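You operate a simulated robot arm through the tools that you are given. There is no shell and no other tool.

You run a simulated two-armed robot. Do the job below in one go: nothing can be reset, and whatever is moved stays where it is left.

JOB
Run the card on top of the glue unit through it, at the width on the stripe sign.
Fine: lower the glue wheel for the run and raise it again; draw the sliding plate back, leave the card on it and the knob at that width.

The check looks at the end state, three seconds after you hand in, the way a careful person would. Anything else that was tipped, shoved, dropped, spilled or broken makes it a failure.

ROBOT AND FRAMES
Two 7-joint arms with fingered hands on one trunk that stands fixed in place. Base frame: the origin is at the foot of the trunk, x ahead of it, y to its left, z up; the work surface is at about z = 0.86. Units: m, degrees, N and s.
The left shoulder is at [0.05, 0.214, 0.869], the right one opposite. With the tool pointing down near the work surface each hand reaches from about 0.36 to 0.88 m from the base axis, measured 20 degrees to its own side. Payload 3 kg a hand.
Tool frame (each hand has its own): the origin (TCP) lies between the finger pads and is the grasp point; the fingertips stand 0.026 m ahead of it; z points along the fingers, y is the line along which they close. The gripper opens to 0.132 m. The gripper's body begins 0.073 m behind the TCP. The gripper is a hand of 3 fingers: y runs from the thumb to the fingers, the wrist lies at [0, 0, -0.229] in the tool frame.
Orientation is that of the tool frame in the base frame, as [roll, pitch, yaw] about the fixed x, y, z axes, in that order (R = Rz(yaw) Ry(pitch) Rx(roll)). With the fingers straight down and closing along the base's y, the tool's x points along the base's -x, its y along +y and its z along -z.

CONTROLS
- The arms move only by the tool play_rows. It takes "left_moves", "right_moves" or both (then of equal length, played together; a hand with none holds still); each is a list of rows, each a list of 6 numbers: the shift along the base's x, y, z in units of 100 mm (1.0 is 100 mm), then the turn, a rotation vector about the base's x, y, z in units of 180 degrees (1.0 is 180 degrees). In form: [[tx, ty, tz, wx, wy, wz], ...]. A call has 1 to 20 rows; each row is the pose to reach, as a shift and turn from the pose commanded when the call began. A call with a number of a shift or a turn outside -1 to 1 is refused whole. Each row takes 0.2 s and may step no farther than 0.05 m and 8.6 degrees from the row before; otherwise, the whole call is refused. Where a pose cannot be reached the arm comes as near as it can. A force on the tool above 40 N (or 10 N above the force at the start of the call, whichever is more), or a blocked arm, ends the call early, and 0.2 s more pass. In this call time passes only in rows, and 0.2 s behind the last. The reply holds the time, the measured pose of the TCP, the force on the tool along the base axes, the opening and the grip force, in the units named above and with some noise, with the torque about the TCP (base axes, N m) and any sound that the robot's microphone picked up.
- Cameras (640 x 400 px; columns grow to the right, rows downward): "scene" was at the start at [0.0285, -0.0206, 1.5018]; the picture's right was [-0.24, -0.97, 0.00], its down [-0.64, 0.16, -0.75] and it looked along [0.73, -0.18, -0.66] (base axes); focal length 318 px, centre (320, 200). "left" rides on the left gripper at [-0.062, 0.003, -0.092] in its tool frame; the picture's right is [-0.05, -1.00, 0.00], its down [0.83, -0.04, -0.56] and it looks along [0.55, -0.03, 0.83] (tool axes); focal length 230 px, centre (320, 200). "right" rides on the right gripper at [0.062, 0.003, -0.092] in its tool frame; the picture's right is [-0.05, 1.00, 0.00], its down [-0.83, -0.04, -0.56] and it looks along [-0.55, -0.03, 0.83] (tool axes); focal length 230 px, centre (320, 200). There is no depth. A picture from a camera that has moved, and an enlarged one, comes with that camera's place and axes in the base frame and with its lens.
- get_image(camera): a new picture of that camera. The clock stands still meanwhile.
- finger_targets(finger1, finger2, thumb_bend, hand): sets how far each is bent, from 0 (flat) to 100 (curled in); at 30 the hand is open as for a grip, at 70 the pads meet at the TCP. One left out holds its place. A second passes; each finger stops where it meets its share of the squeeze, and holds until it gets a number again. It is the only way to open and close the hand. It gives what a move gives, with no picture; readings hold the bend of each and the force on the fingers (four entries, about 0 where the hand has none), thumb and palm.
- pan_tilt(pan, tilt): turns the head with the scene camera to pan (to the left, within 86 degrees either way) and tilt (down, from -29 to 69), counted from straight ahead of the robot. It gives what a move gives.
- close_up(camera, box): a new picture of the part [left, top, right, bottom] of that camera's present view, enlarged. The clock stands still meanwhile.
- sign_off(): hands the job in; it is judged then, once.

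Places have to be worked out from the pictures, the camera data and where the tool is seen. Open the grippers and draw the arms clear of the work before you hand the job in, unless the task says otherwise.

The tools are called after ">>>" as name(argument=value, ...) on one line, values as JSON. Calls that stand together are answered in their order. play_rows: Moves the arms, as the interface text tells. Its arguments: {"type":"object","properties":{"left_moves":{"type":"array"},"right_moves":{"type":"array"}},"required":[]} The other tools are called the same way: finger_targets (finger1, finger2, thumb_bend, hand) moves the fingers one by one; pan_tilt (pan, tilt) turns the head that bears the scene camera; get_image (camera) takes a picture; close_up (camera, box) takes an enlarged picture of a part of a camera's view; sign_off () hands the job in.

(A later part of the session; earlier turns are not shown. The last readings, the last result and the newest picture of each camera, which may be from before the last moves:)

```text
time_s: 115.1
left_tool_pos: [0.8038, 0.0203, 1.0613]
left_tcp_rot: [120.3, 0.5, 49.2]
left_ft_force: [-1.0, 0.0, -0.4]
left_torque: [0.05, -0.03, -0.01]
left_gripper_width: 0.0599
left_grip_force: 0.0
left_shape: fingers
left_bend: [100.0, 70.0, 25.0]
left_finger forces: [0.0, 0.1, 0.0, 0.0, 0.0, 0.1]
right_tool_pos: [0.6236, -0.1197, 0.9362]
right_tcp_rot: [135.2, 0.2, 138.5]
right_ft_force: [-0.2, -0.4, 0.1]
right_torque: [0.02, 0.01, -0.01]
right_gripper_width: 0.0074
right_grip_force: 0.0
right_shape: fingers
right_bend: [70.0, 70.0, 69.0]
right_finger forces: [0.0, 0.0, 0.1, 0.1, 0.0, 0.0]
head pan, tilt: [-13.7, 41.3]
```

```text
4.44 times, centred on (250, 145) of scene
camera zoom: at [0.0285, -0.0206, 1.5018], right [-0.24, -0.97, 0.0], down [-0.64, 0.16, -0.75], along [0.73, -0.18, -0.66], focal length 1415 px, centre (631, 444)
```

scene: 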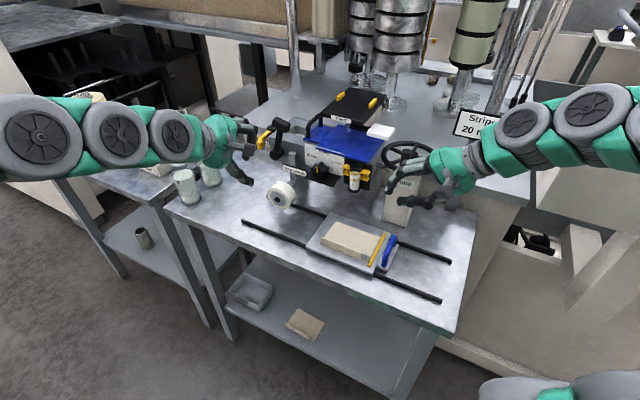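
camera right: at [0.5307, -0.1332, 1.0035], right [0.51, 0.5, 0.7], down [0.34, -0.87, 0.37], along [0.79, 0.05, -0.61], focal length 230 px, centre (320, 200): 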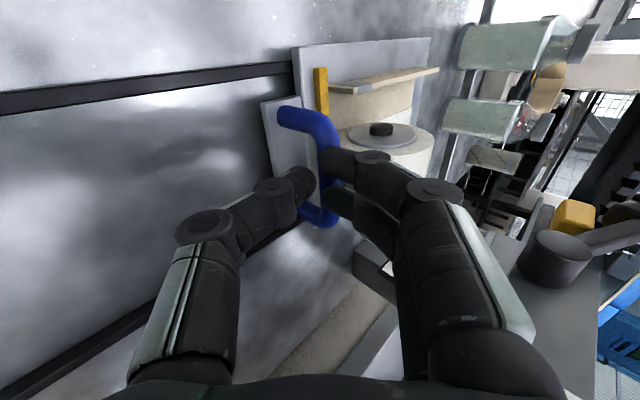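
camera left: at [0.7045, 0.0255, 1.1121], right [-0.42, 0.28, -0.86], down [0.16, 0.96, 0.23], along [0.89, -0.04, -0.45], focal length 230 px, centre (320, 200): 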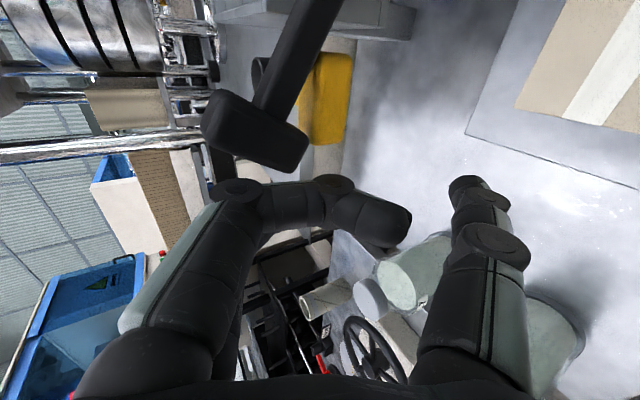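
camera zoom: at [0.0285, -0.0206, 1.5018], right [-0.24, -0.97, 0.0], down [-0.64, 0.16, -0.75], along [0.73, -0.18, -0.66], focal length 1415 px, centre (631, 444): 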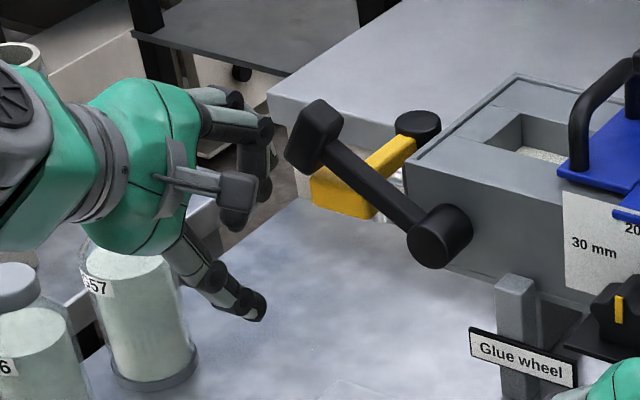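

In place on the left of the lever head. I push right (-U) in 1 cm steps with a slight rise.

>>> play_rows(left_moves=[[-0.066, -0.075, 0.0, 0, 0, 0], [-0.132, -0.15, 0.03, 0, 0, 0], [-0.198, -0.226, 0.08, 0, 0, 0]])

>>> get_image(camera="left")

>>> close_up(camera="scene", box=[190, 100, 310, 190])

```text
time_s: 116.0
left_tool_pos: [0.7873, 0.0049, 1.0732]
left_tcp_rot: [119.7, 0.4, 50.0]
left_ft_force: [7.9, 13.5, 6.6]
left_torque: [-0.25, 0.02, 0.35]
left_gripper_width: 0.0598
left_grip_force: 7.7
left_shape: fingers
left_bend: [100.0, 68.0, 25.0]
left_finger forces: [0.0, 15.3, 0.1, 0.0, 0.0, 0.0]
right_tool_pos: [0.6242, -0.1195, 0.9358]
right_tcp_rot: [135.3, 0.3, 138.5]
right_ft_force: [0.1, 0.1, 0.4]
right_torque: [0.03, 0.02, 0.01]
right_gripper_width: 0.0071
right_grip_force: 0.1
right_shape: fingers
right_bend: [70.0, 70.0, 69.0]
right_finger forces: [0.1, 0.0, 0.0, 0.0, 0.0, 0.1]
head pan, tilt: [-13.7, 41.3]
stopped in row 3 (left hand): the force on the tool passed its limit at 42 N (the readings are from after the stop); the commanded pose is now the measured one
```

```text
taken
camera left: at [0.6883, 0.0083, 1.1229], right [-0.42, 0.27, -0.87], down [0.15, 0.96, 0.23], along [0.9, -0.03, -0.44], focal length 230 px, centre (320, 200)
```

left: 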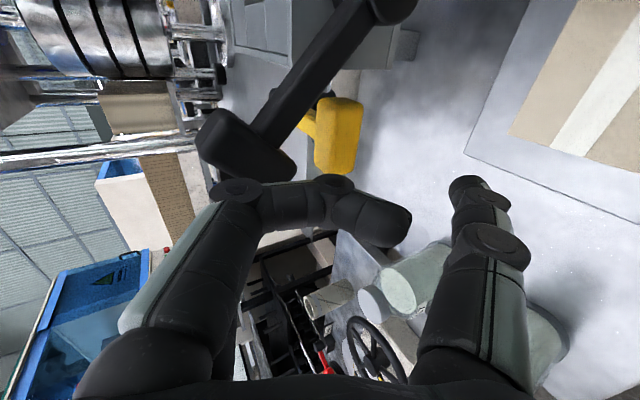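

```text
4.44 times, centred on (250, 145) of scene
camera zoom: at [0.0285, -0.0204, 1.5018], right [-0.24, -0.97, 0.0], down [-0.64, 0.16, -0.75], along [0.73, -0.18, -0.66], focal length 1415 px, centre (631, 444)
```

zoom: 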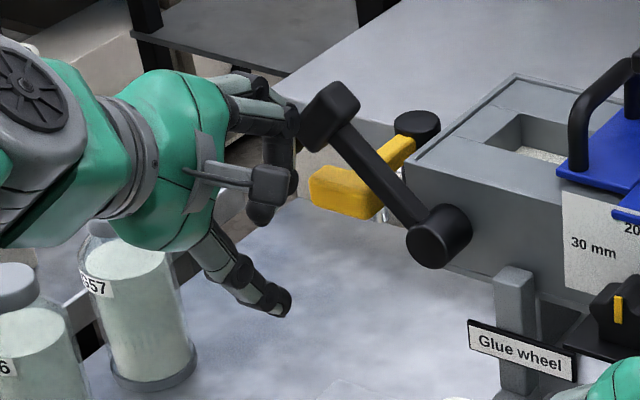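

The lever is turning back up (now about 48°), but the push needs more upward direction. I follow its arc: right and up.

>>> play_rows(left_moves=[[-0.025, -0.028, 0.06, 0, 0, 0], [-0.05, -0.057, 0.12, 0, 0, 0], [-0.089, -0.102, 0.2, 0, 0, 0], [-0.139, -0.159, 0.302, 0, 0, 0], [-0.204, -0.233, 0.405, 0, 0, 0], [-0.268, -0.306, 0.488, 0, 0, 0]])

>>> get_image(camera="left")

>>> close_up(camera="scene", box=[190, 90, 330, 200])

```text
time_s: 117.5
left_tool_pos: [0.7582, -0.0283, 1.1212]
left_tcp_rot: [119.9, 0.5, 49.7]
left_ft_force: [0.9, 0.1, -0.1]
left_torque: [-0.04, 0.02, 0.03]
left_gripper_width: 0.0602
left_grip_force: 0.4
left_shape: fingers
left_bend: [100.0, 70.0, 25.0]
left_finger forces: [0.0, 0.6, 0.1, 0.0, 0.1, 0.0]
right_tool_pos: [0.6236, -0.1206, 0.9364]
right_tcp_rot: [135.1, 0.2, 138.5]
right_ft_force: [0.1, -0.1, 0.2]
right_torque: [0.0, -0.01, -0.01]
right_gripper_width: 0.007
right_grip_force: 0.1
right_shape: fingers
right_bend: [70.0, 70.0, 69.0]
right_finger forces: [0.1, 0.0, 0.1, 0.0, 0.0, 0.0]
head pan, tilt: [-13.7, 41.3]
```

```text
taken
camera left: at [0.6593, -0.0247, 1.1706], right [-0.42, 0.28, -0.86], down [0.16, 0.96, 0.23], along [0.89, -0.04, -0.45], focal length 230 px, centre (320, 200)
```

left: 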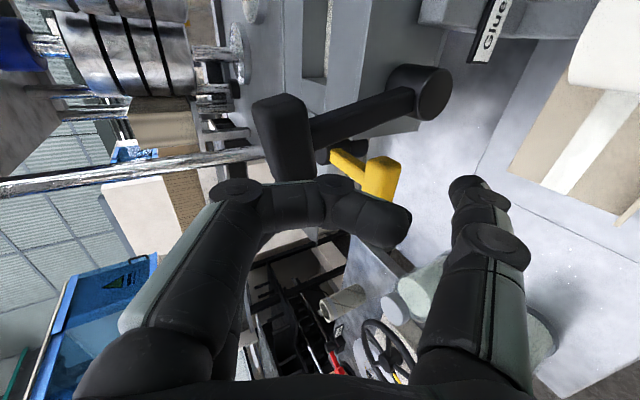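

```text
3.64 times, centred on (260, 145) of scene
camera zoom: at [0.0285, -0.0206, 1.5018], right [-0.24, -0.97, 0.0], down [-0.64, 0.16, -0.75], along [0.73, -0.18, -0.66], focal length 1158 px, centre (538, 400)
```

zoom: 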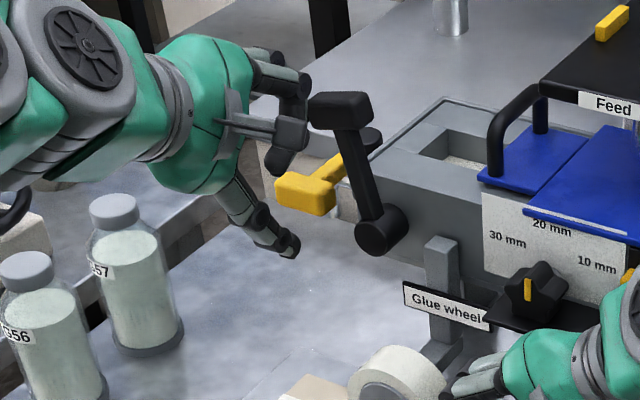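

The lever is nearly upright again and the wheel has risen. I continue to its original right-leaning position.

>>> play_rows(left_moves=[[-0.066, -0.075, 0.07, 0, 0, 0], [-0.132, -0.151, 0.138, 0, 0, 0], [-0.2, -0.23, 0.17, 0, 0, 0], [-0.27, -0.31, 0.195, 0, 0, 0], [-0.33, -0.377, 0.205, 0, 0, 0]])

>>> get_image(camera="left")

>>> close_up(camera="scene", box=[210, 90, 350, 220])

```text
time_s: 118.7
left_tool_pos: [0.7264, -0.0667, 1.1432]
left_tcp_rot: [119.7, 0.4, 49.7]
left_ft_force: [0.6, 1.1, -0.6]
left_torque: [0.01, -0.01, 0.03]
left_gripper_width: 0.0601
left_grip_force: 0.2
left_shape: fingers
left_bend: [100.0, 70.0, 25.0]
left_finger forces: [0.0, 1.1, 0.0, 0.0, 0.0, 0.0]
right_tool_pos: [0.6238, -0.1214, 0.9363]
right_tcp_rot: [135.2, 0.1, 138.5]
right_ft_force: [-0.1, 0.1, -0.2]
right_torque: [0.02, -0.03, 0.02]
right_gripper_width: 0.007
right_grip_force: 0.0
right_shape: fingers
right_bend: [70.0, 70.0, 69.0]
right_finger forces: [0.0, 0.1, 0.0, 0.1, 0.1, 0.0]
head pan, tilt: [-13.7, 41.3]
```

```text
taken
camera left: at [0.6272, -0.0621, 1.1919], right [-0.42, 0.28, -0.87], down [0.15, 0.96, 0.23], along [0.9, -0.04, -0.44], focal length 230 px, centre (320, 200)
```

left: 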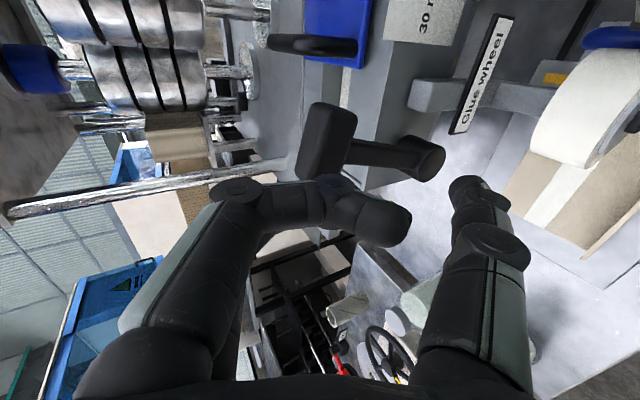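

```text
3.08 times, centred on (280, 155) of scene
camera zoom: at [0.0285, -0.0206, 1.5018], right [-0.24, -0.97, 0.0], down [-0.64, 0.16, -0.75], along [0.73, -0.18, -0.66], focal length 980 px, centre (443, 338)
```

zoom: 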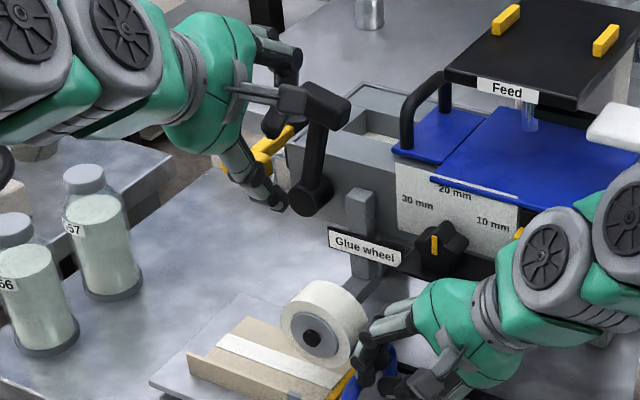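

The wheel is up again and the stripe is visible along the card. The lever is a few degrees short of its original lean, so I push about 1.5 cm more until its stop.

>>> play_rows(left_moves=[[-0.05, -0.057, 0.0, 0, 0, 0], [-0.09, -0.103, -0.01, 0, 0, 0], [-0.12, -0.137, -0.02, 0, 0, 0]])

>>> close_up(camera="scene", box=[210, 90, 350, 220])

```text
time_s: 119.2
left_tool_pos: [0.7235, -0.0676, 1.1437]
left_tcp_rot: [119.3, 0.4, 50.4]
left_ft_force: [9.8, 11.8, -0.9]
left_torque: [0.08, -0.08, 0.35]
left_gripper_width: 0.0601
left_grip_force: 7.4
left_shape: fingers
left_bend: [100.0, 70.0, 25.0]
left_finger forces: [0.1, 14.8, 0.1, 0.0, 0.0, 0.1]
right_tool_pos: [0.6236, -0.1205, 0.9372]
right_tcp_rot: [135.2, 0.3, 138.4]
right_ft_force: [-0.3, 0.5, -0.5]
right_torque: [0.02, 0.01, 0.0]
right_gripper_width: 0.0069
right_grip_force: 0.1
right_shape: fingers
right_bend: [70.0, 70.0, 69.0]
right_finger forces: [0.0, 0.0, 0.0, 0.0, 0.1, 0.0]
head pan, tilt: [-13.7, 41.3]
stopped in row 2 (left hand): the force on the tool passed its limit at 45 N (the readings are from after the stop); the commanded pose is now the measured one
```

```text
3.08 times, centred on (280, 155) of scene
camera zoom: at [0.0287, -0.0204, 1.5018], right [-0.24, -0.97, 0.0], down [-0.64, 0.16, -0.75], along [0.73, -0.18, -0.66], focal length 980 px, centre (443, 338)
```

zoom: 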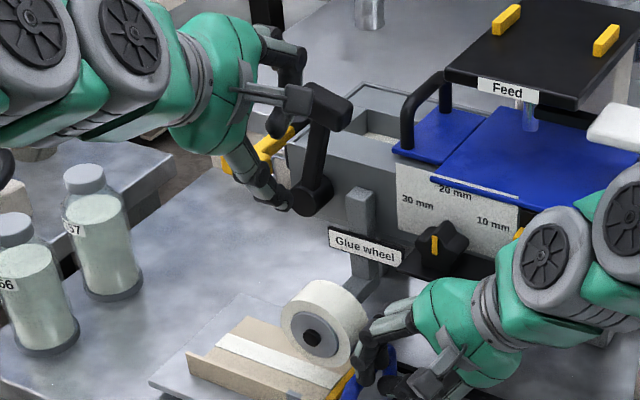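

The lever is against its raised stop. I withdraw the left hand clear, and with the right hand take hold of the bar to draw the plate back.

>>> play_rows(left_moves=[[0.06, 0.07, 0.03, 0, 0, 0], [-0.1, 0.25, 0.1, 0, 0, 0], [-0.35, 0.5, 0.2, 0, 0, 0], [-0.6, 0.75, 0.3, 0, 0, 0], [-0.8, 1.0, 0.4, 0, 0, 0]])

>>> finger_targets(hand="right", finger1=73, finger2=73, thumb_bend=71)

>>> close_up(camera="right", box=[240, 60, 460, 240])

>>> close_up(camera="scene", box=[220, 90, 360, 240])

```text
time_s: 120.4
left_tool_pos: [0.6412, 0.0285, 1.1821]
left_tcp_rot: [119.6, 0.4, 50.2]
left_ft_force: [0.1, 0.3, -0.7]
left_torque: [-0.02, 0.02, 0.01]
left_gripper_width: 0.0602
left_grip_force: 0.0
left_shape: fingers
left_bend: [100.0, 70.0, 25.0]
left_finger forces: [0.0, 0.0, 0.0, 0.0, 0.0, 0.0]
right_tool_pos: [0.6228, -0.1197, 0.9373]
right_tcp_rot: [135.3, 0.1, 138.5]
right_ft_force: [-0.1, -1.0, -0.4]
right_torque: [0.03, 0.0, -0.01]
right_gripper_width: 0.0067
right_grip_force: 0.1
right_shape: fingers
right_bend: [70.0, 70.0, 69.0]
right_finger forces: [0.1, 0.1, 0.1, 0.0, 0.0, 0.0]
head pan, tilt: [-13.7, 41.3]
```

```text
time_s: 121.4
left_tool_pos: [0.6418, 0.0286, 1.1823]
left_tcp_rot: [119.7, 0.4, 50.0]
left_ft_force: [-0.3, 0.5, -0.2]
left_torque: [-0.02, 0.03, 0.04]
left_gripper_width: 0.0603
left_grip_force: 0.1
left_shape: fingers
left_bend: [100.0, 70.0, 25.0]
left_finger forces: [0.0, 0.1, 0.1, 0.0, 0.0, 0.0]
right_tool_pos: [0.623, -0.1199, 0.9367]
right_tcp_rot: [135.2, 0.2, 138.5]
right_ft_force: [0.3, -1.0, 0.3]
right_torque: [-0.03, 0.0, -0.01]
right_gripper_width: 0.0014
right_grip_force: 0.2
right_shape: fingers
right_bend: [73.0, 73.0, 71.0]
right_finger forces: [0.0, 0.1, 0.0, 0.0, 0.0, 0.0]
head pan, tilt: [-13.7, 41.3]
```

```text
2.22 times, centred on (350, 150) of right
camera zoom: at [0.5366, -0.1266, 1.0035], right [0.51, 0.5, 0.7], down [0.34, -0.87, 0.37], along [0.79, 0.05, -0.61], focal length 511 px, centre (253, 311)
```

zoom: 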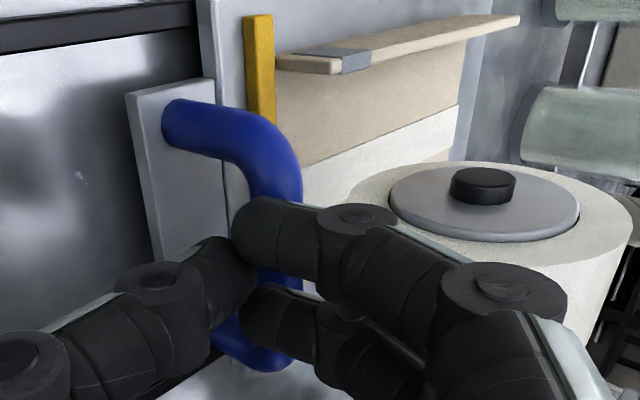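

```text
2.67 times, centred on (290, 165) of scene
camera zoom: at [0.0285, -0.0206, 1.5018], right [-0.24, -0.97, 0.0], down [-0.64, 0.16, -0.75], along [0.73, -0.18, -0.66], focal length 849 px, centre (400, 293)
```

zoom: 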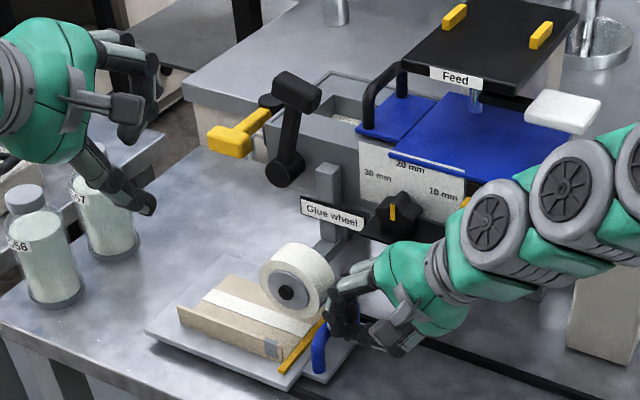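

The fingertips were only pushing, not holding the bar, and near the raised wheel a normal grip would touch it. I'll instead hook the front end of the handle: back off, flatten the hand's tilt to 30° and shift toward the front.

>>> play_rows(right_moves=[[-0.1, -0.113, 0.15, 0, 0, 0], [-0.198, -0.226, 0.3, 0, 0, 0], [-0.33, -0.11, 0.3, 0.0313, -0.0274, 0], [-0.457, 0.012, 0.2, 0.0627, -0.0549, 0]])

>>> finger_targets(hand="right", finger1=54, finger2=54, thumb_bend=59)

>>> get_image(camera="right")

>>> close_up(camera="scene", box=[250, 160, 390, 270])

```text
time_s: 122.4
left_tool_pos: [0.6421, 0.0286, 1.1829]
left_tcp_rot: [119.6, 0.5, 50.2]
left_ft_force: [-0.6, 0.5, -0.1]
left_torque: [0.01, 0.0, -0.01]
left_gripper_width: 0.0602
left_grip_force: 0.1
left_shape: fingers
left_bend: [100.0, 70.0, 25.0]
left_finger forces: [0.0, 0.0, 0.0, 0.0, 0.0, 0.1]
right_tool_pos: [0.578, -0.1192, 0.9562]
right_tcp_rot: [120.1, 0.1, 138.5]
right_ft_force: [-0.2, 0.1, 0.2]
right_torque: [0.03, 0.02, -0.02]
right_gripper_width: 0.0009
right_grip_force: 0.1
right_shape: fingers
right_bend: [73.0, 73.0, 71.0]
right_finger forces: [0.1, 0.0, 0.0, 0.1, 0.0, 0.0]
head pan, tilt: [-13.7, 41.3]
```

```text
time_s: 123.4
left_tool_pos: [0.6427, 0.0287, 1.1825]
left_tcp_rot: [119.7, 0.4, 50.2]
left_ft_force: [0.3, 0.3, 0.6]
left_torque: [0.0, 0.0, -0.03]
left_gripper_width: 0.0598
left_grip_force: 0.0
left_shape: fingers
left_bend: [100.0, 70.0, 25.0]
left_finger forces: [0.0, 0.0, 0.0, 0.0, 0.0, 0.0]
right_tool_pos: [0.5786, -0.1186, 0.9565]
right_tcp_rot: [120.2, 0.1, 138.5]
right_ft_force: [-0.8, -0.2, 0.1]
right_torque: [0.01, 0.01, 0.02]
right_gripper_width: 0.0459
right_grip_force: 0.2
right_shape: fingers
right_bend: [54.0, 54.0, 59.0]
right_finger forces: [0.0, 0.0, 0.1, 0.0, 0.0, 0.0]
head pan, tilt: [-13.7, 41.3]
```

```text
taken
camera right: at [0.4808, -0.1366, 1.005], right [0.37, 0.34, 0.86], down [0.29, -0.93, 0.24], along [0.88, 0.16, -0.44], focal length 230 px, centre (320, 200)
```

right: 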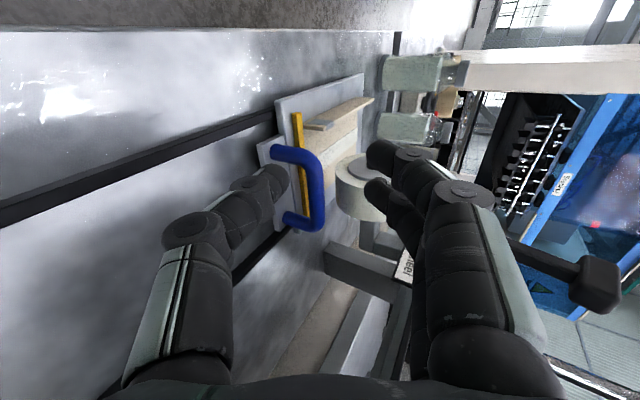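

```text
3.64 times, centred on (320, 215) of scene
camera zoom: at [0.0285, -0.0206, 1.5018], right [-0.24, -0.97, 0.0], down [-0.64, 0.16, -0.75], along [0.73, -0.18, -0.66], focal length 1158 px, centre (320, 146)
```

zoom: 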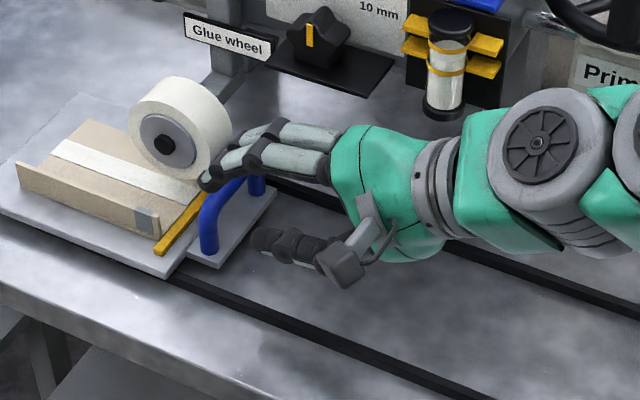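

The stripe runs the full length of the card. The hand is lined up with the front end of the handle (post at about U=0.346, V=0.526). I approach along the tool axis and close on it.

>>> play_rows(right_moves=[[0.07, 0.085, -0.1, 0, 0, 0], [0.2, 0.235, -0.22, 0, 0, 0], [0.32, 0.385, -0.34, 0, 0, 0]])

>>> get_image(camera="right")

>>> close_up(camera="scene", box=[260, 170, 350, 240])

```text
time_s: 124.2
left_tool_pos: [0.6419, 0.0279, 1.1824]
left_tcp_rot: [119.6, 0.4, 50.2]
left_ft_force: [1.1, 0.4, -0.2]
left_torque: [0.02, 0.01, 0.01]
left_gripper_width: 0.0599
left_grip_force: 0.1
left_shape: fingers
left_bend: [100.0, 70.0, 25.0]
left_finger forces: [0.1, 0.1, 0.1, 0.1, 0.0, 0.0]
right_tool_pos: [0.6103, -0.0804, 0.9227]
right_tcp_rot: [120.3, 0.2, 138.4]
right_ft_force: [-0.4, -0.3, -0.3]
right_torque: [0.02, -0.04, 0.01]
right_gripper_width: 0.0457
right_grip_force: 0.1
right_shape: fingers
right_bend: [54.0, 54.0, 59.0]
right_finger forces: [0.1, 0.1, 0.0, 0.0, 0.1, 0.1]
head pan, tilt: [-13.7, 41.3]
```

```text
taken
camera right: at [0.5134, -0.099, 0.9709], right [0.37, 0.34, 0.86], down [0.29, -0.93, 0.24], along [0.88, 0.16, -0.44], focal length 230 px, centre (320, 200)
```

right: 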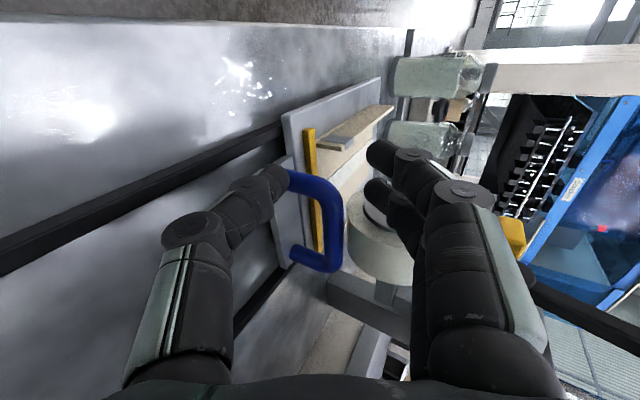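

```text
5.71 times, centred on (305, 205) of scene
camera zoom: at [0.0285, -0.0206, 1.5018], right [-0.24, -0.97, 0.0], down [-0.64, 0.16, -0.75], along [0.73, -0.18, -0.66], focal length 1819 px, centre (406, 171)
```

zoom: 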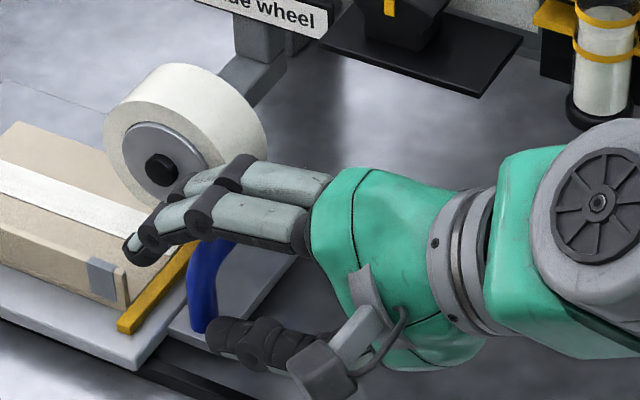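

In place, nothing touched. I close the hand on the handle's front end.

>>> finger_targets(hand="right", finger1=70, finger2=70, thumb_bend=70)

>>> get_image(camera="right")

>>> close_up(camera="scene", box=[260, 170, 350, 240])

```text
time_s: 125.2
left_tool_pos: [0.6419, 0.0275, 1.1825]
left_tcp_rot: [119.6, 0.5, 50.1]
left_ft_force: [0.2, 0.5, 0.3]
left_torque: [-0.01, -0.01, 0.03]
left_gripper_width: 0.0598
left_grip_force: 0.1
left_shape: fingers
left_bend: [100.0, 70.0, 25.0]
left_finger forces: [0.1, 0.0, 0.0, 0.0, 0.1, 0.1]
right_tool_pos: [0.6107, -0.0807, 0.9218]
right_tcp_rot: [120.1, 0.1, 138.5]
right_ft_force: [0.5, -0.9, 7.9]
right_torque: [0.13, -0.25, -0.07]
right_gripper_width: 0.0063
right_grip_force: 4.1
right_shape: fingers
right_bend: [70.0, 66.0, 70.0]
right_finger forces: [0.0, 8.2, 0.0, 0.0, 0.1, 0.0]
head pan, tilt: [-13.7, 41.3]
```

```text
taken
camera right: at [0.5129, -0.0988, 0.9713], right [0.37, 0.34, 0.86], down [0.29, -0.93, 0.24], along [0.88, 0.16, -0.44], focal length 230 px, centre (320, 200)
```

right: 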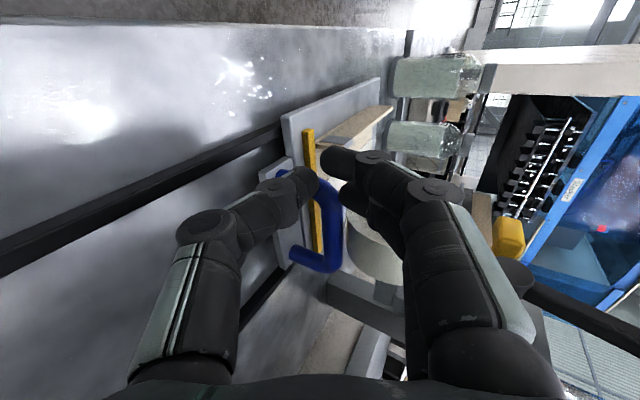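

```text
5.71 times, centred on (305, 205) of scene
camera zoom: at [0.0284, -0.0206, 1.5018], right [-0.24, -0.97, 0.0], down [-0.64, 0.16, -0.75], along [0.73, -0.18, -0.66], focal length 1819 px, centre (406, 171)
```

zoom: 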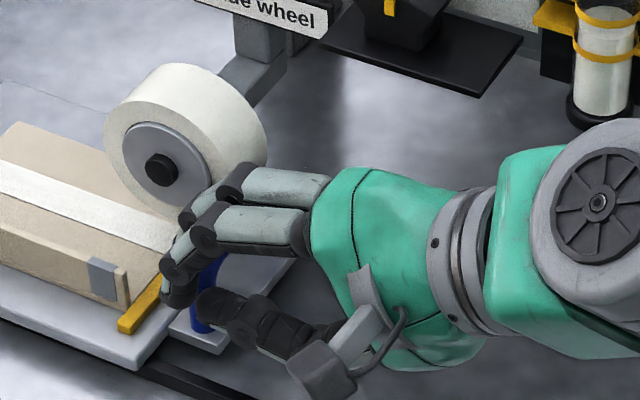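

Finger 2 presses on top of the bar's front end (8 N), so friction may suffice since the plate slides easily. I try a gentle 3 cm pull.

>>> play_rows(right_moves=[[-0.066, -0.075, 0, 0, 0, 0], [-0.132, -0.15, 0, 0, 0, 0], [-0.198, -0.226, 0, 0, 0, 0]])

>>> get_image(camera="right")

>>> close_up(camera="scene", box=[250, 160, 370, 250])

```text
time_s: 126.0
left_tool_pos: [0.6419, 0.0281, 1.1824]
left_tcp_rot: [119.6, 0.3, 50.2]
left_ft_force: [0.2, 0.5, -0.3]
left_torque: [0.03, 0.0, 0.02]
left_gripper_width: 0.0602
left_grip_force: 0.2
left_shape: fingers
left_bend: [100.0, 70.0, 25.0]
left_finger forces: [0.0, 0.0, 0.1, 0.0, 0.1, 0.0]
right_tool_pos: [0.5907, -0.1024, 0.9223]
right_tcp_rot: [120.1, 0.1, 138.4]
right_ft_force: [1.4, -0.6, 8.6]
right_torque: [0.11, -0.19, -0.05]
right_gripper_width: 0.0066
right_grip_force: 4.0
right_shape: fingers
right_bend: [70.0, 66.0, 70.0]
right_finger forces: [0.0, 7.5, 0.0, 0.0, 0.2, 0.1]
head pan, tilt: [-13.7, 41.3]
```

```text
taken
camera right: at [0.4932, -0.121, 0.9715], right [0.37, 0.34, 0.86], down [0.29, -0.93, 0.24], along [0.88, 0.16, -0.44], focal length 230 px, centre (320, 200)
```

right: 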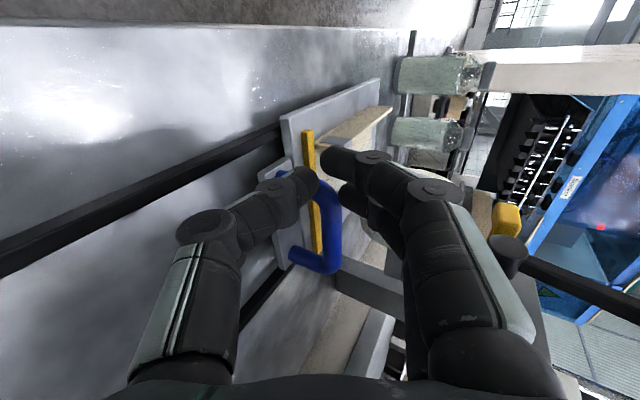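

```text
4.44 times, centred on (310, 205) of scene
camera zoom: at [0.0284, -0.0206, 1.5018], right [-0.24, -0.97, 0.0], down [-0.64, 0.16, -0.75], along [0.73, -0.18, -0.66], focal length 1415 px, centre (364, 178)
```

zoom: 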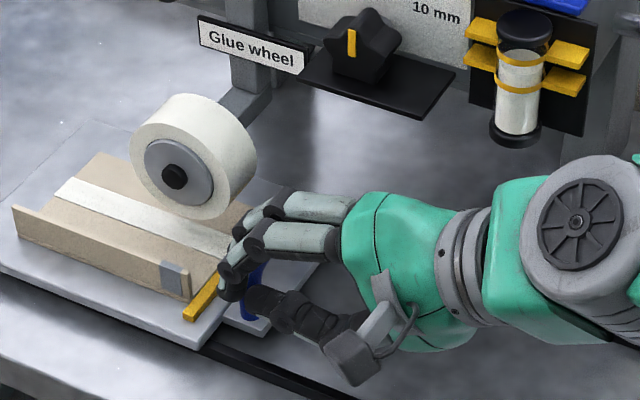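

The plate follows easily. I keep drawing it back, another 12 cm.

>>> play_rows(right_moves=[[-0.099, -0.113, 0, 0, 0, 0], [-0.198, -0.226, 0, 0, 0, 0], [-0.296, -0.339, 0, 0, 0, 0], [-0.395, -0.451, 0, 0, 0, 0], [-0.494, -0.564, 0, 0, 0, 0], [-0.593, -0.677, 0, 0, 0, 0], [-0.692, -0.79, 0, 0, 0, 0], [-0.79, -0.903, 0, 0, 0, 0]])

>>> get_image(camera="right")

>>> close_up(camera="scene", box=[250, 160, 410, 280])

```text
time_s: 127.8
left_tool_pos: [0.6418, 0.0285, 1.1822]
left_tcp_rot: [119.5, 0.3, 50.1]
left_ft_force: [-0.1, -0.1, 0.4]
left_torque: [-0.02, -0.02, -0.04]
left_gripper_width: 0.0598
left_grip_force: 0.1
left_shape: fingers
left_bend: [100.0, 70.0, 25.0]
left_finger forces: [0.1, 0.0, 0.1, 0.0, 0.1, 0.0]
right_tool_pos: [0.5441, -0.196, 0.9264]
right_tcp_rot: [120.2, 0.2, 138.5]
right_ft_force: [0.5, 0.1, 0.0]
right_torque: [0.0, 0.0, 0.01]
right_gripper_width: 0.006
right_grip_force: 0.1
right_shape: fingers
right_bend: [70.0, 70.0, 70.0]
right_finger forces: [0.0, 0.0, 0.0, 0.1, 0.1, 0.0]
right hand out of reach, approached as far as the arm can: row 3, 4, 5, 6, 7, 8
head pan, tilt: [-13.7, 41.3]
```

```text
taken
camera right: at [0.4471, -0.2148, 0.9747], right [0.37, 0.34, 0.86], down [0.29, -0.93, 0.24], along [0.88, 0.16, -0.44], focal length 230 px, centre (320, 200)
```

right: 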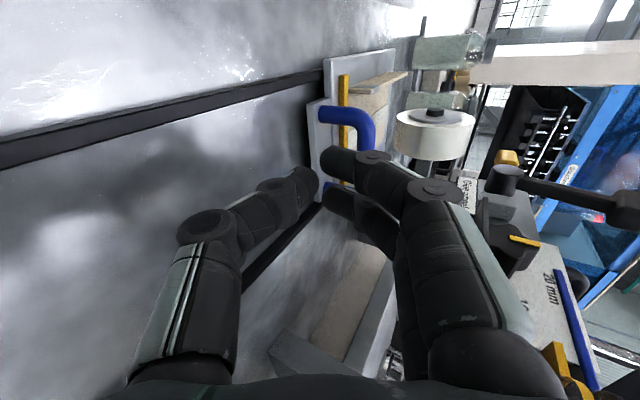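

```text
3.33 times, centred on (330, 220) of scene
camera zoom: at [0.0286, -0.0205, 1.5018], right [-0.24, -0.97, 0.0], down [-0.64, 0.16, -0.75], along [0.73, -0.18, -0.66], focal length 1061 px, centre (287, 133)
```

zoom: 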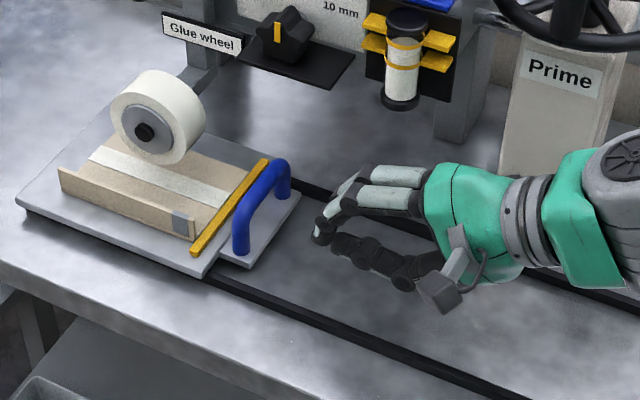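

With this flat tilt the arm ran out of reach and the fingers slipped off, leaving the bar at U≈0.30, now well clear of the wheel. I return to the 45° tilt and take a proper grip as before.

>>> play_rows(right_moves=[[0.0, 0.0, 0.3, 0, 0, 0], [0.1, 0.05, 0.45, -0.0313, 0.0274, 0], [0.2, 0.08, 0.55, -0.0627, 0.0549, 0], [0.261, 0.092, 0.576, -0.0627, 0.0549, 0]])

>>> finger_targets(hand="right", finger1=55, finger2=55, thumb_bend=60)

>>> get_image(camera="right")

>>> close_up(camera="scene", box=[250, 160, 410, 280])

```text
time_s: 128.8
left_tool_pos: [0.6426, 0.0281, 1.1814]
left_tcp_rot: [119.6, 0.4, 50.2]
left_ft_force: [0.5, -0.5, -0.7]
left_torque: [-0.02, 0.02, -0.02]
left_gripper_width: 0.06
left_grip_force: 0.1
left_shape: fingers
left_bend: [100.0, 70.0, 25.0]
left_finger forces: [0.1, 0.0, 0.0, 0.1, 0.1, 0.1]
right_tool_pos: [0.5712, -0.1869, 0.983]
right_tcp_rot: [135.3, 0.2, 138.5]
right_ft_force: [0.1, 0.2, -0.8]
right_torque: [0.02, 0.03, -0.02]
right_gripper_width: 0.0058
right_grip_force: 0.0
right_shape: fingers
right_bend: [70.0, 70.0, 70.0]
right_finger forces: [0.0, 0.1, 0.0, 0.0, 0.1, 0.1]
head pan, tilt: [-13.7, 41.3]
```

```text
time_s: 129.8
left_tool_pos: [0.6429, 0.0285, 1.1821]
left_tcp_rot: [119.6, 0.4, 50.2]
left_ft_force: [0.3, -0.7, -0.5]
left_torque: [-0.03, 0.0, -0.01]
left_gripper_width: 0.0605
left_grip_force: 0.1
left_shape: fingers
left_bend: [100.0, 70.0, 25.0]
left_finger forces: [0.0, 0.1, 0.1, 0.0, 0.1, 0.0]
right_tool_pos: [0.5698, -0.1868, 0.9844]
right_tcp_rot: [135.3, 0.2, 138.5]
right_ft_force: [0.1, -0.5, -0.4]
right_torque: [0.0, 0.01, 0.01]
right_gripper_width: 0.0422
right_grip_force: 0.1
right_shape: fingers
right_bend: [55.0, 55.0, 60.0]
right_finger forces: [0.0, 0.0, 0.0, 0.0, 0.0, 0.0]
head pan, tilt: [-13.7, 41.3]
```

```text
taken
camera right: at [0.4839, -0.1936, 1.0502], right [0.51, 0.5, 0.7], down [0.34, -0.87, 0.37], along [0.79, 0.05, -0.61], focal length 230 px, centre (320, 200)
```

right: 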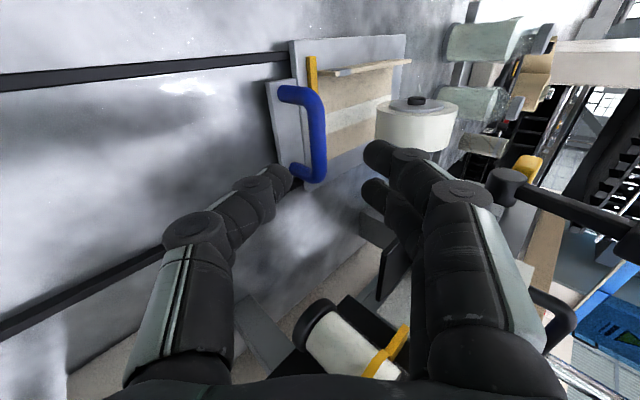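

```text
3.33 times, centred on (330, 220) of scene
camera zoom: at [0.0285, -0.0206, 1.5018], right [-0.24, -0.97, 0.0], down [-0.64, 0.16, -0.75], along [0.73, -0.18, -0.66], focal length 1061 px, centre (287, 133)
```

zoom: 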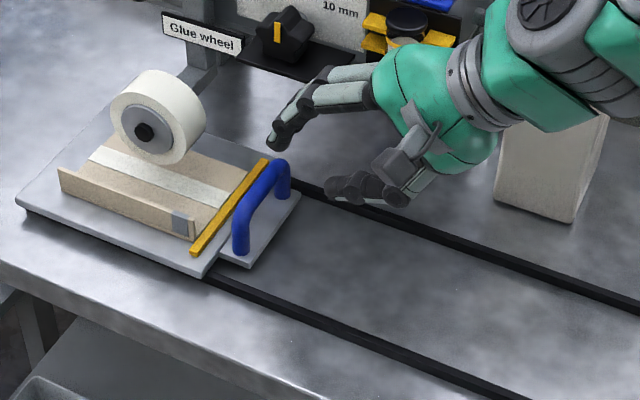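

The bar's centre is at U≈0.293, V≈0.553, right ahead. I approach along the tool axis and close on it.

>>> play_rows(right_moves=[[0, 0, -0.075, 0, 0, 0], [0.117, 0.134, -0.255, 0, 0, 0], [0.235, 0.268, -0.43, 0, 0, 0], [0.352, 0.402, -0.609, 0, 0, 0]])

>>> get_image(camera="right")

>>> finger_targets(hand="right", finger1=72, finger2=72, thumb_bend=72)

>>> get_image(camera="right")

```text
time_s: 130.8
left_tool_pos: [0.6416, 0.0281, 1.1825]
left_tcp_rot: [119.6, 0.4, 50.2]
left_ft_force: [-0.1, -0.7, 0.5]
left_torque: [-0.01, 0.0, -0.03]
left_gripper_width: 0.0602
left_grip_force: 0.1
left_shape: fingers
left_bend: [100.0, 70.0, 25.0]
left_finger forces: [0.0, 0.0, 0.0, 0.1, 0.0, 0.0]
right_tool_pos: [0.6067, -0.1463, 0.9227]
right_tcp_rot: [135.2, 0.2, 138.5]
right_ft_force: [0.5, -0.2, -0.2]
right_torque: [-0.01, 0.01, 0.0]
right_gripper_width: 0.0423
right_grip_force: 0.0
right_shape: fingers
right_bend: [55.0, 55.0, 60.0]
right_finger forces: [0.0, 0.0, 0.1, 0.1, 0.0, 0.0]
head pan, tilt: [-13.7, 41.3]
```

```text
taken
camera right: at [0.5189, -0.1528, 0.99], right [0.51, 0.5, 0.7], down [0.34, -0.87, 0.37], along [0.79, 0.05, -0.61], focal length 230 px, centre (320, 200)
```

right: 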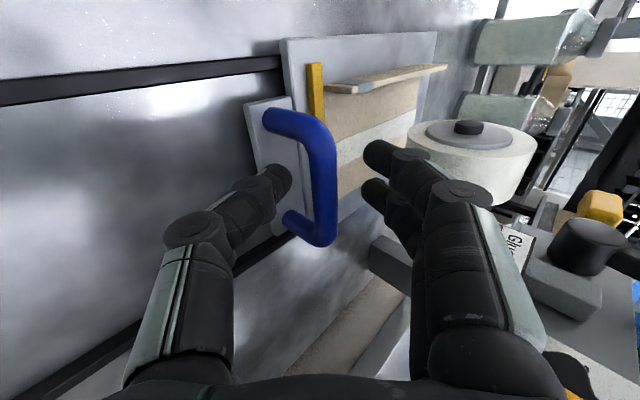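

```text
time_s: 131.8
left_tool_pos: [0.6426, 0.0291, 1.1827]
left_tcp_rot: [119.6, 0.3, 50.2]
left_ft_force: [0.3, 0.9, -0.8]
left_torque: [0.02, -0.03, -0.04]
left_gripper_width: 0.0602
left_grip_force: 0.1
left_shape: fingers
left_bend: [100.0, 70.0, 25.0]
left_finger forces: [0.0, 0.0, 0.0, 0.0, 0.1, 0.0]
right_tool_pos: [0.6057, -0.1464, 0.9241]
right_tcp_rot: [135.3, 0.1, 138.4]
right_ft_force: [-0.5, -0.5, -3.0]
right_torque: [-0.01, 0.04, 0.02]
right_gripper_width: 0.0096
right_grip_force: 5.6
right_shape: fingers
right_bend: [71.0, 71.0, 69.0]
right_finger forces: [2.4, 2.5, 0.0, 0.0, 5.7, 0.0]
head pan, tilt: [-13.7, 41.3]
```

```text
taken
camera right: at [0.5187, -0.1528, 0.99], right [0.51, 0.5, 0.7], down [0.34, -0.87, 0.37], along [0.79, 0.05, -0.61], focal length 230 px, centre (320, 200)
```

right: 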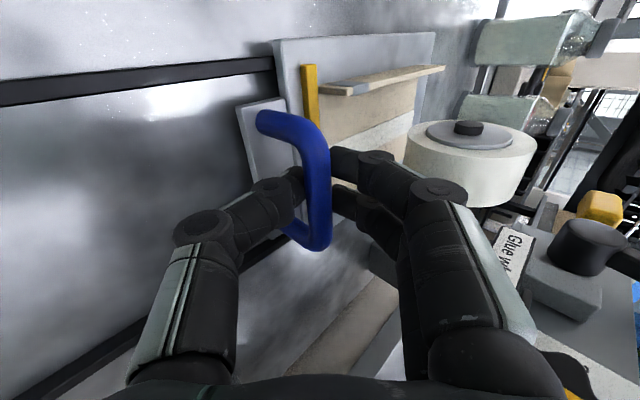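

Held. I draw the plate back 12 cm along the rails.

>>> play_rows(right_moves=[[-0.098, -0.114, 0, 0, 0, 0], [-0.195, -0.228, 0, 0, 0, 0], [-0.293, -0.341, 0, 0, 0, 0], [-0.391, -0.455, 0, 0, 0, 0], [-0.489, -0.569, 0, 0, 0, 0], [-0.586, -0.683, 0, 0, 0, 0], [-0.684, -0.797, 0, 0, 0, 0], [-0.782, -0.91, 0, 0, 0, 0]])

>>> get_image(camera="right")

>>> close_up(camera="scene", box=[250, 160, 430, 295])

```text
time_s: 133.6
left_tool_pos: [0.6425, 0.0298, 1.1829]
left_tcp_rot: [119.5, 0.3, 50.2]
left_ft_force: [-0.1, 0.7, 0.3]
left_torque: [0.0, -0.03, 0.0]
left_gripper_width: 0.06
left_grip_force: 0.0
left_shape: fingers
left_bend: [100.0, 70.0, 25.0]
left_finger forces: [0.0, 0.1, 0.0, 0.1, 0.1, 0.0]
right_tool_pos: [0.5282, -0.238, 0.9226]
right_tcp_rot: [135.2, 0.3, 138.4]
right_ft_force: [-1.4, 0.7, -2.7]
right_torque: [0.01, 0.03, 0.0]
right_gripper_width: 0.0079
right_grip_force: 4.8
right_shape: fingers
right_bend: [71.0, 71.0, 69.0]
right_finger forces: [2.1, 2.2, 0.0, 0.0, 5.7, 0.1]
head pan, tilt: [-13.7, 41.3]
```

```text
taken
camera right: at [0.4406, -0.2445, 0.9893], right [0.51, 0.5, 0.7], down [0.34, -0.87, 0.37], along [0.79, 0.05, -0.61], focal length 230 px, centre (320, 200)
```

right: 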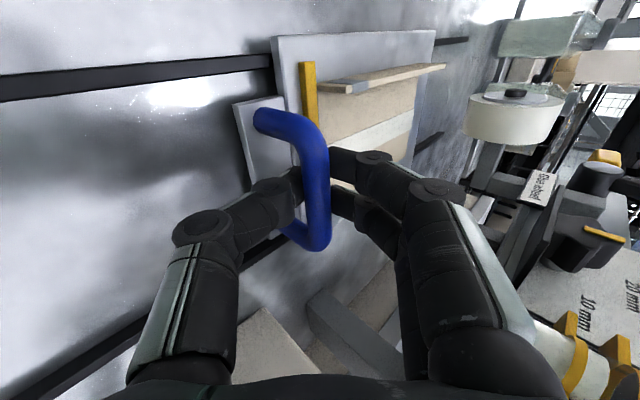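

```text
2.96 times, centred on (340, 228) of scene
camera zoom: at [0.0285, -0.0206, 1.5018], right [-0.24, -0.97, 0.0], down [-0.64, 0.16, -0.75], along [0.73, -0.18, -0.66], focal length 943 px, centre (261, 118)
```

zoom: 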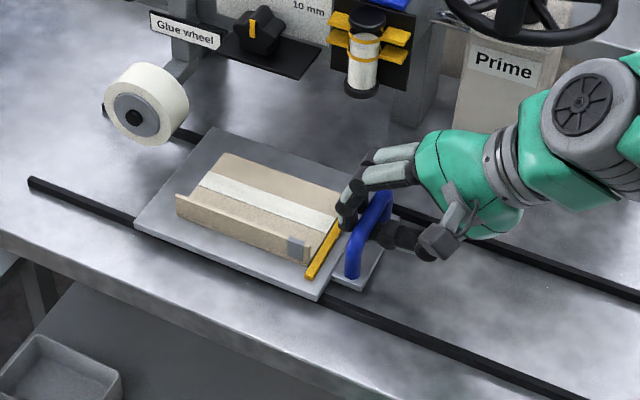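

The plate comes back nicely with the card and its full stripe. I draw it the remaining 9.5 cm.

>>> play_rows(right_moves=[[-0.081, -0.095, 0, 0, 0, 0], [-0.163, -0.19, 0, 0, 0, 0], [-0.244, -0.284, 0, 0, 0, 0], [-0.326, -0.379, 0, 0, 0, 0], [-0.407, -0.474, 0, 0, 0, 0], [-0.489, -0.569, 0, 0, 0, 0], [-0.57, -0.664, 0, 0, 0, 0], [-0.619, -0.721, 0, 0, 0, 0]])

>>> get_image(camera="right")

>>> get_image(camera="scene")

```text
time_s: 135.4
left_tool_pos: [0.6425, 0.0294, 1.1806]
left_tcp_rot: [119.6, 0.4, 50.3]
left_ft_force: [0.7, -0.1, -0.1]
left_torque: [-0.01, 0.01, 0.0]
left_gripper_width: 0.0601
left_grip_force: 0.1
left_shape: fingers
left_bend: [100.0, 70.0, 25.0]
left_finger forces: [0.0, 0.1, 0.0, 0.0, 0.0, 0.1]
right_tool_pos: [0.4661, -0.3087, 0.9217]
right_tcp_rot: [135.2, 0.2, 138.6]
right_ft_force: [11.4, 14.5, -9.9]
right_torque: [-0.05, 0.06, 0.05]
right_gripper_width: 0.0119
right_grip_force: 9.1
right_shape: fingers
right_bend: [66.0, 66.0, 69.0]
right_finger forces: [7.8, 7.7, 0.1, 0.0, 2.5, 0.1]
head pan, tilt: [-13.7, 41.3]
```

```text
taken
camera right: at [0.3794, -0.316, 0.9893], right [0.51, 0.5, 0.7], down [0.34, -0.87, 0.37], along [0.79, 0.06, -0.61], focal length 230 px, centre (320, 200)
```

right: 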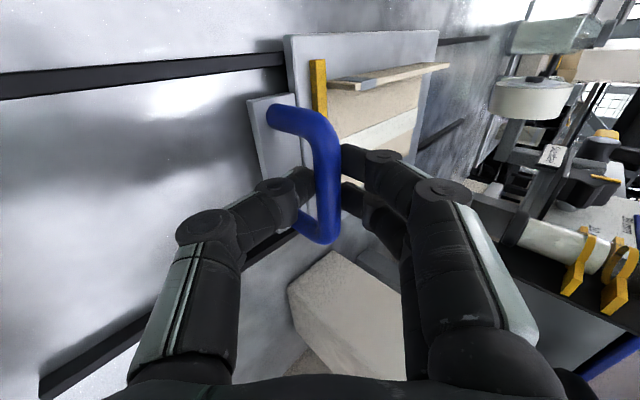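

```text
taken
```

scene: 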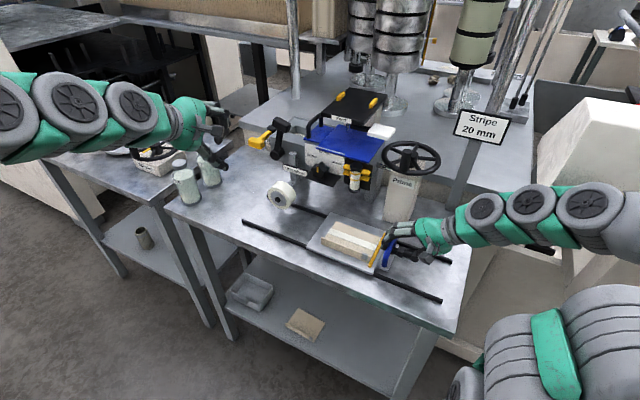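

The plate is back against its stop (18 N pull). I open the hand and retreat along the approach direction.

>>> finger_targets(hand="right", finger1=58, finger2=58, thumb_bend=60)

>>> play_rows(right_moves=[[-0.066, -0.075, 0.1, 0, 0, 0], [-0.2, -0.226, 0.3, 0, 0, 0], [-0.33, -0.376, 0.5, 0, 0, 0], [-0.45, -0.5, 0.8, 0, 0, 0]])

>>> close_up(camera="scene", box=[250, 150, 430, 295])

>>> close_up(camera="right", box=[220, 30, 460, 200])

```text
time_s: 136.4
left_tool_pos: [0.6425, 0.0285, 1.183]
left_tcp_rot: [119.7, 0.4, 50.2]
left_ft_force: [0.3, -0.2, 0.0]
left_torque: [-0.01, 0.02, -0.01]
left_gripper_width: 0.06
left_grip_force: 0.1
left_shape: fingers
left_bend: [100.0, 70.0, 25.0]
left_finger forces: [0.0, 0.0, 0.1, 0.0, 0.0, 0.0]
right_tool_pos: [0.4668, -0.3105, 0.9208]
right_tcp_rot: [135.1, 0.2, 138.6]
right_ft_force: [-0.1, -0.2, -0.3]
right_torque: [0.02, -0.02, -0.01]
right_gripper_width: 0.0391
right_grip_force: 0.0
right_shape: fingers
right_bend: [57.0, 57.0, 60.0]
right_finger forces: [0.0, 0.0, 0.0, 0.1, 0.0, 0.0]
head pan, tilt: [-13.7, 41.3]
```

```text
time_s: 137.4
left_tool_pos: [0.6423, 0.028, 1.1829]
left_tcp_rot: [119.7, 0.4, 50.2]
left_ft_force: [0.3, -0.3, 0.2]
left_torque: [-0.02, 0.0, 0.01]
left_gripper_width: 0.0602
left_grip_force: 0.1
left_shape: fingers
left_bend: [100.0, 70.0, 25.0]
left_finger forces: [0.0, 0.0, 0.0, 0.1, 0.0, 0.0]
right_tool_pos: [0.4196, -0.3605, 1.0028]
right_tcp_rot: [135.3, 0.2, 138.5]
right_ft_force: [0.1, 0.2, 0.0]
right_torque: [-0.04, -0.03, -0.01]
right_gripper_width: 0.0389
right_grip_force: 0.0
right_shape: fingers
right_bend: [57.0, 57.0, 60.0]
right_finger forces: [0.0, 0.0, 0.0, 0.1, 0.1, 0.0]
head pan, tilt: [-13.7, 41.3]
```

```text
2.76 times, centred on (340, 222) of scene
camera zoom: at [0.0284, -0.0205, 1.5018], right [-0.24, -0.97, 0.0], down [-0.64, 0.16, -0.75], along [0.73, -0.18, -0.66], focal length 878 px, centre (265, 138)
```

zoom: 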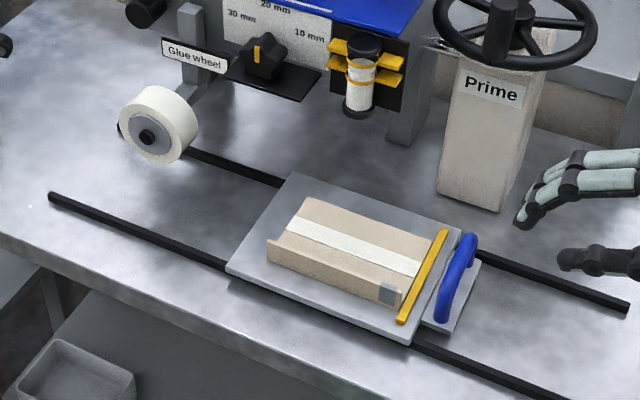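

```text
2.35 times, centred on (340, 115) of right
camera zoom: at [0.3331, -0.3666, 1.0691], right [0.51, 0.5, 0.7], down [0.34, -0.87, 0.37], along [0.79, 0.06, -0.61], focal length 541 px, centre (273, 400)
```

zoom: 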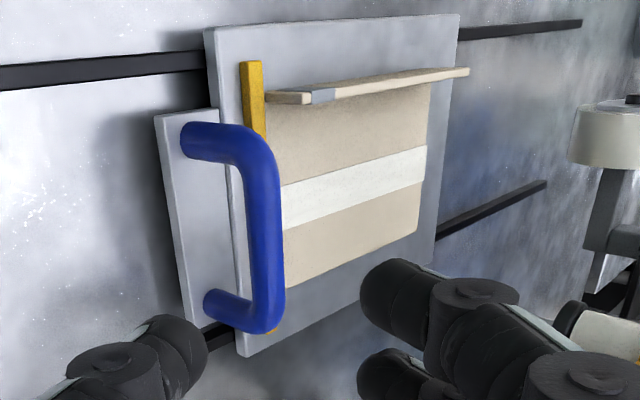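

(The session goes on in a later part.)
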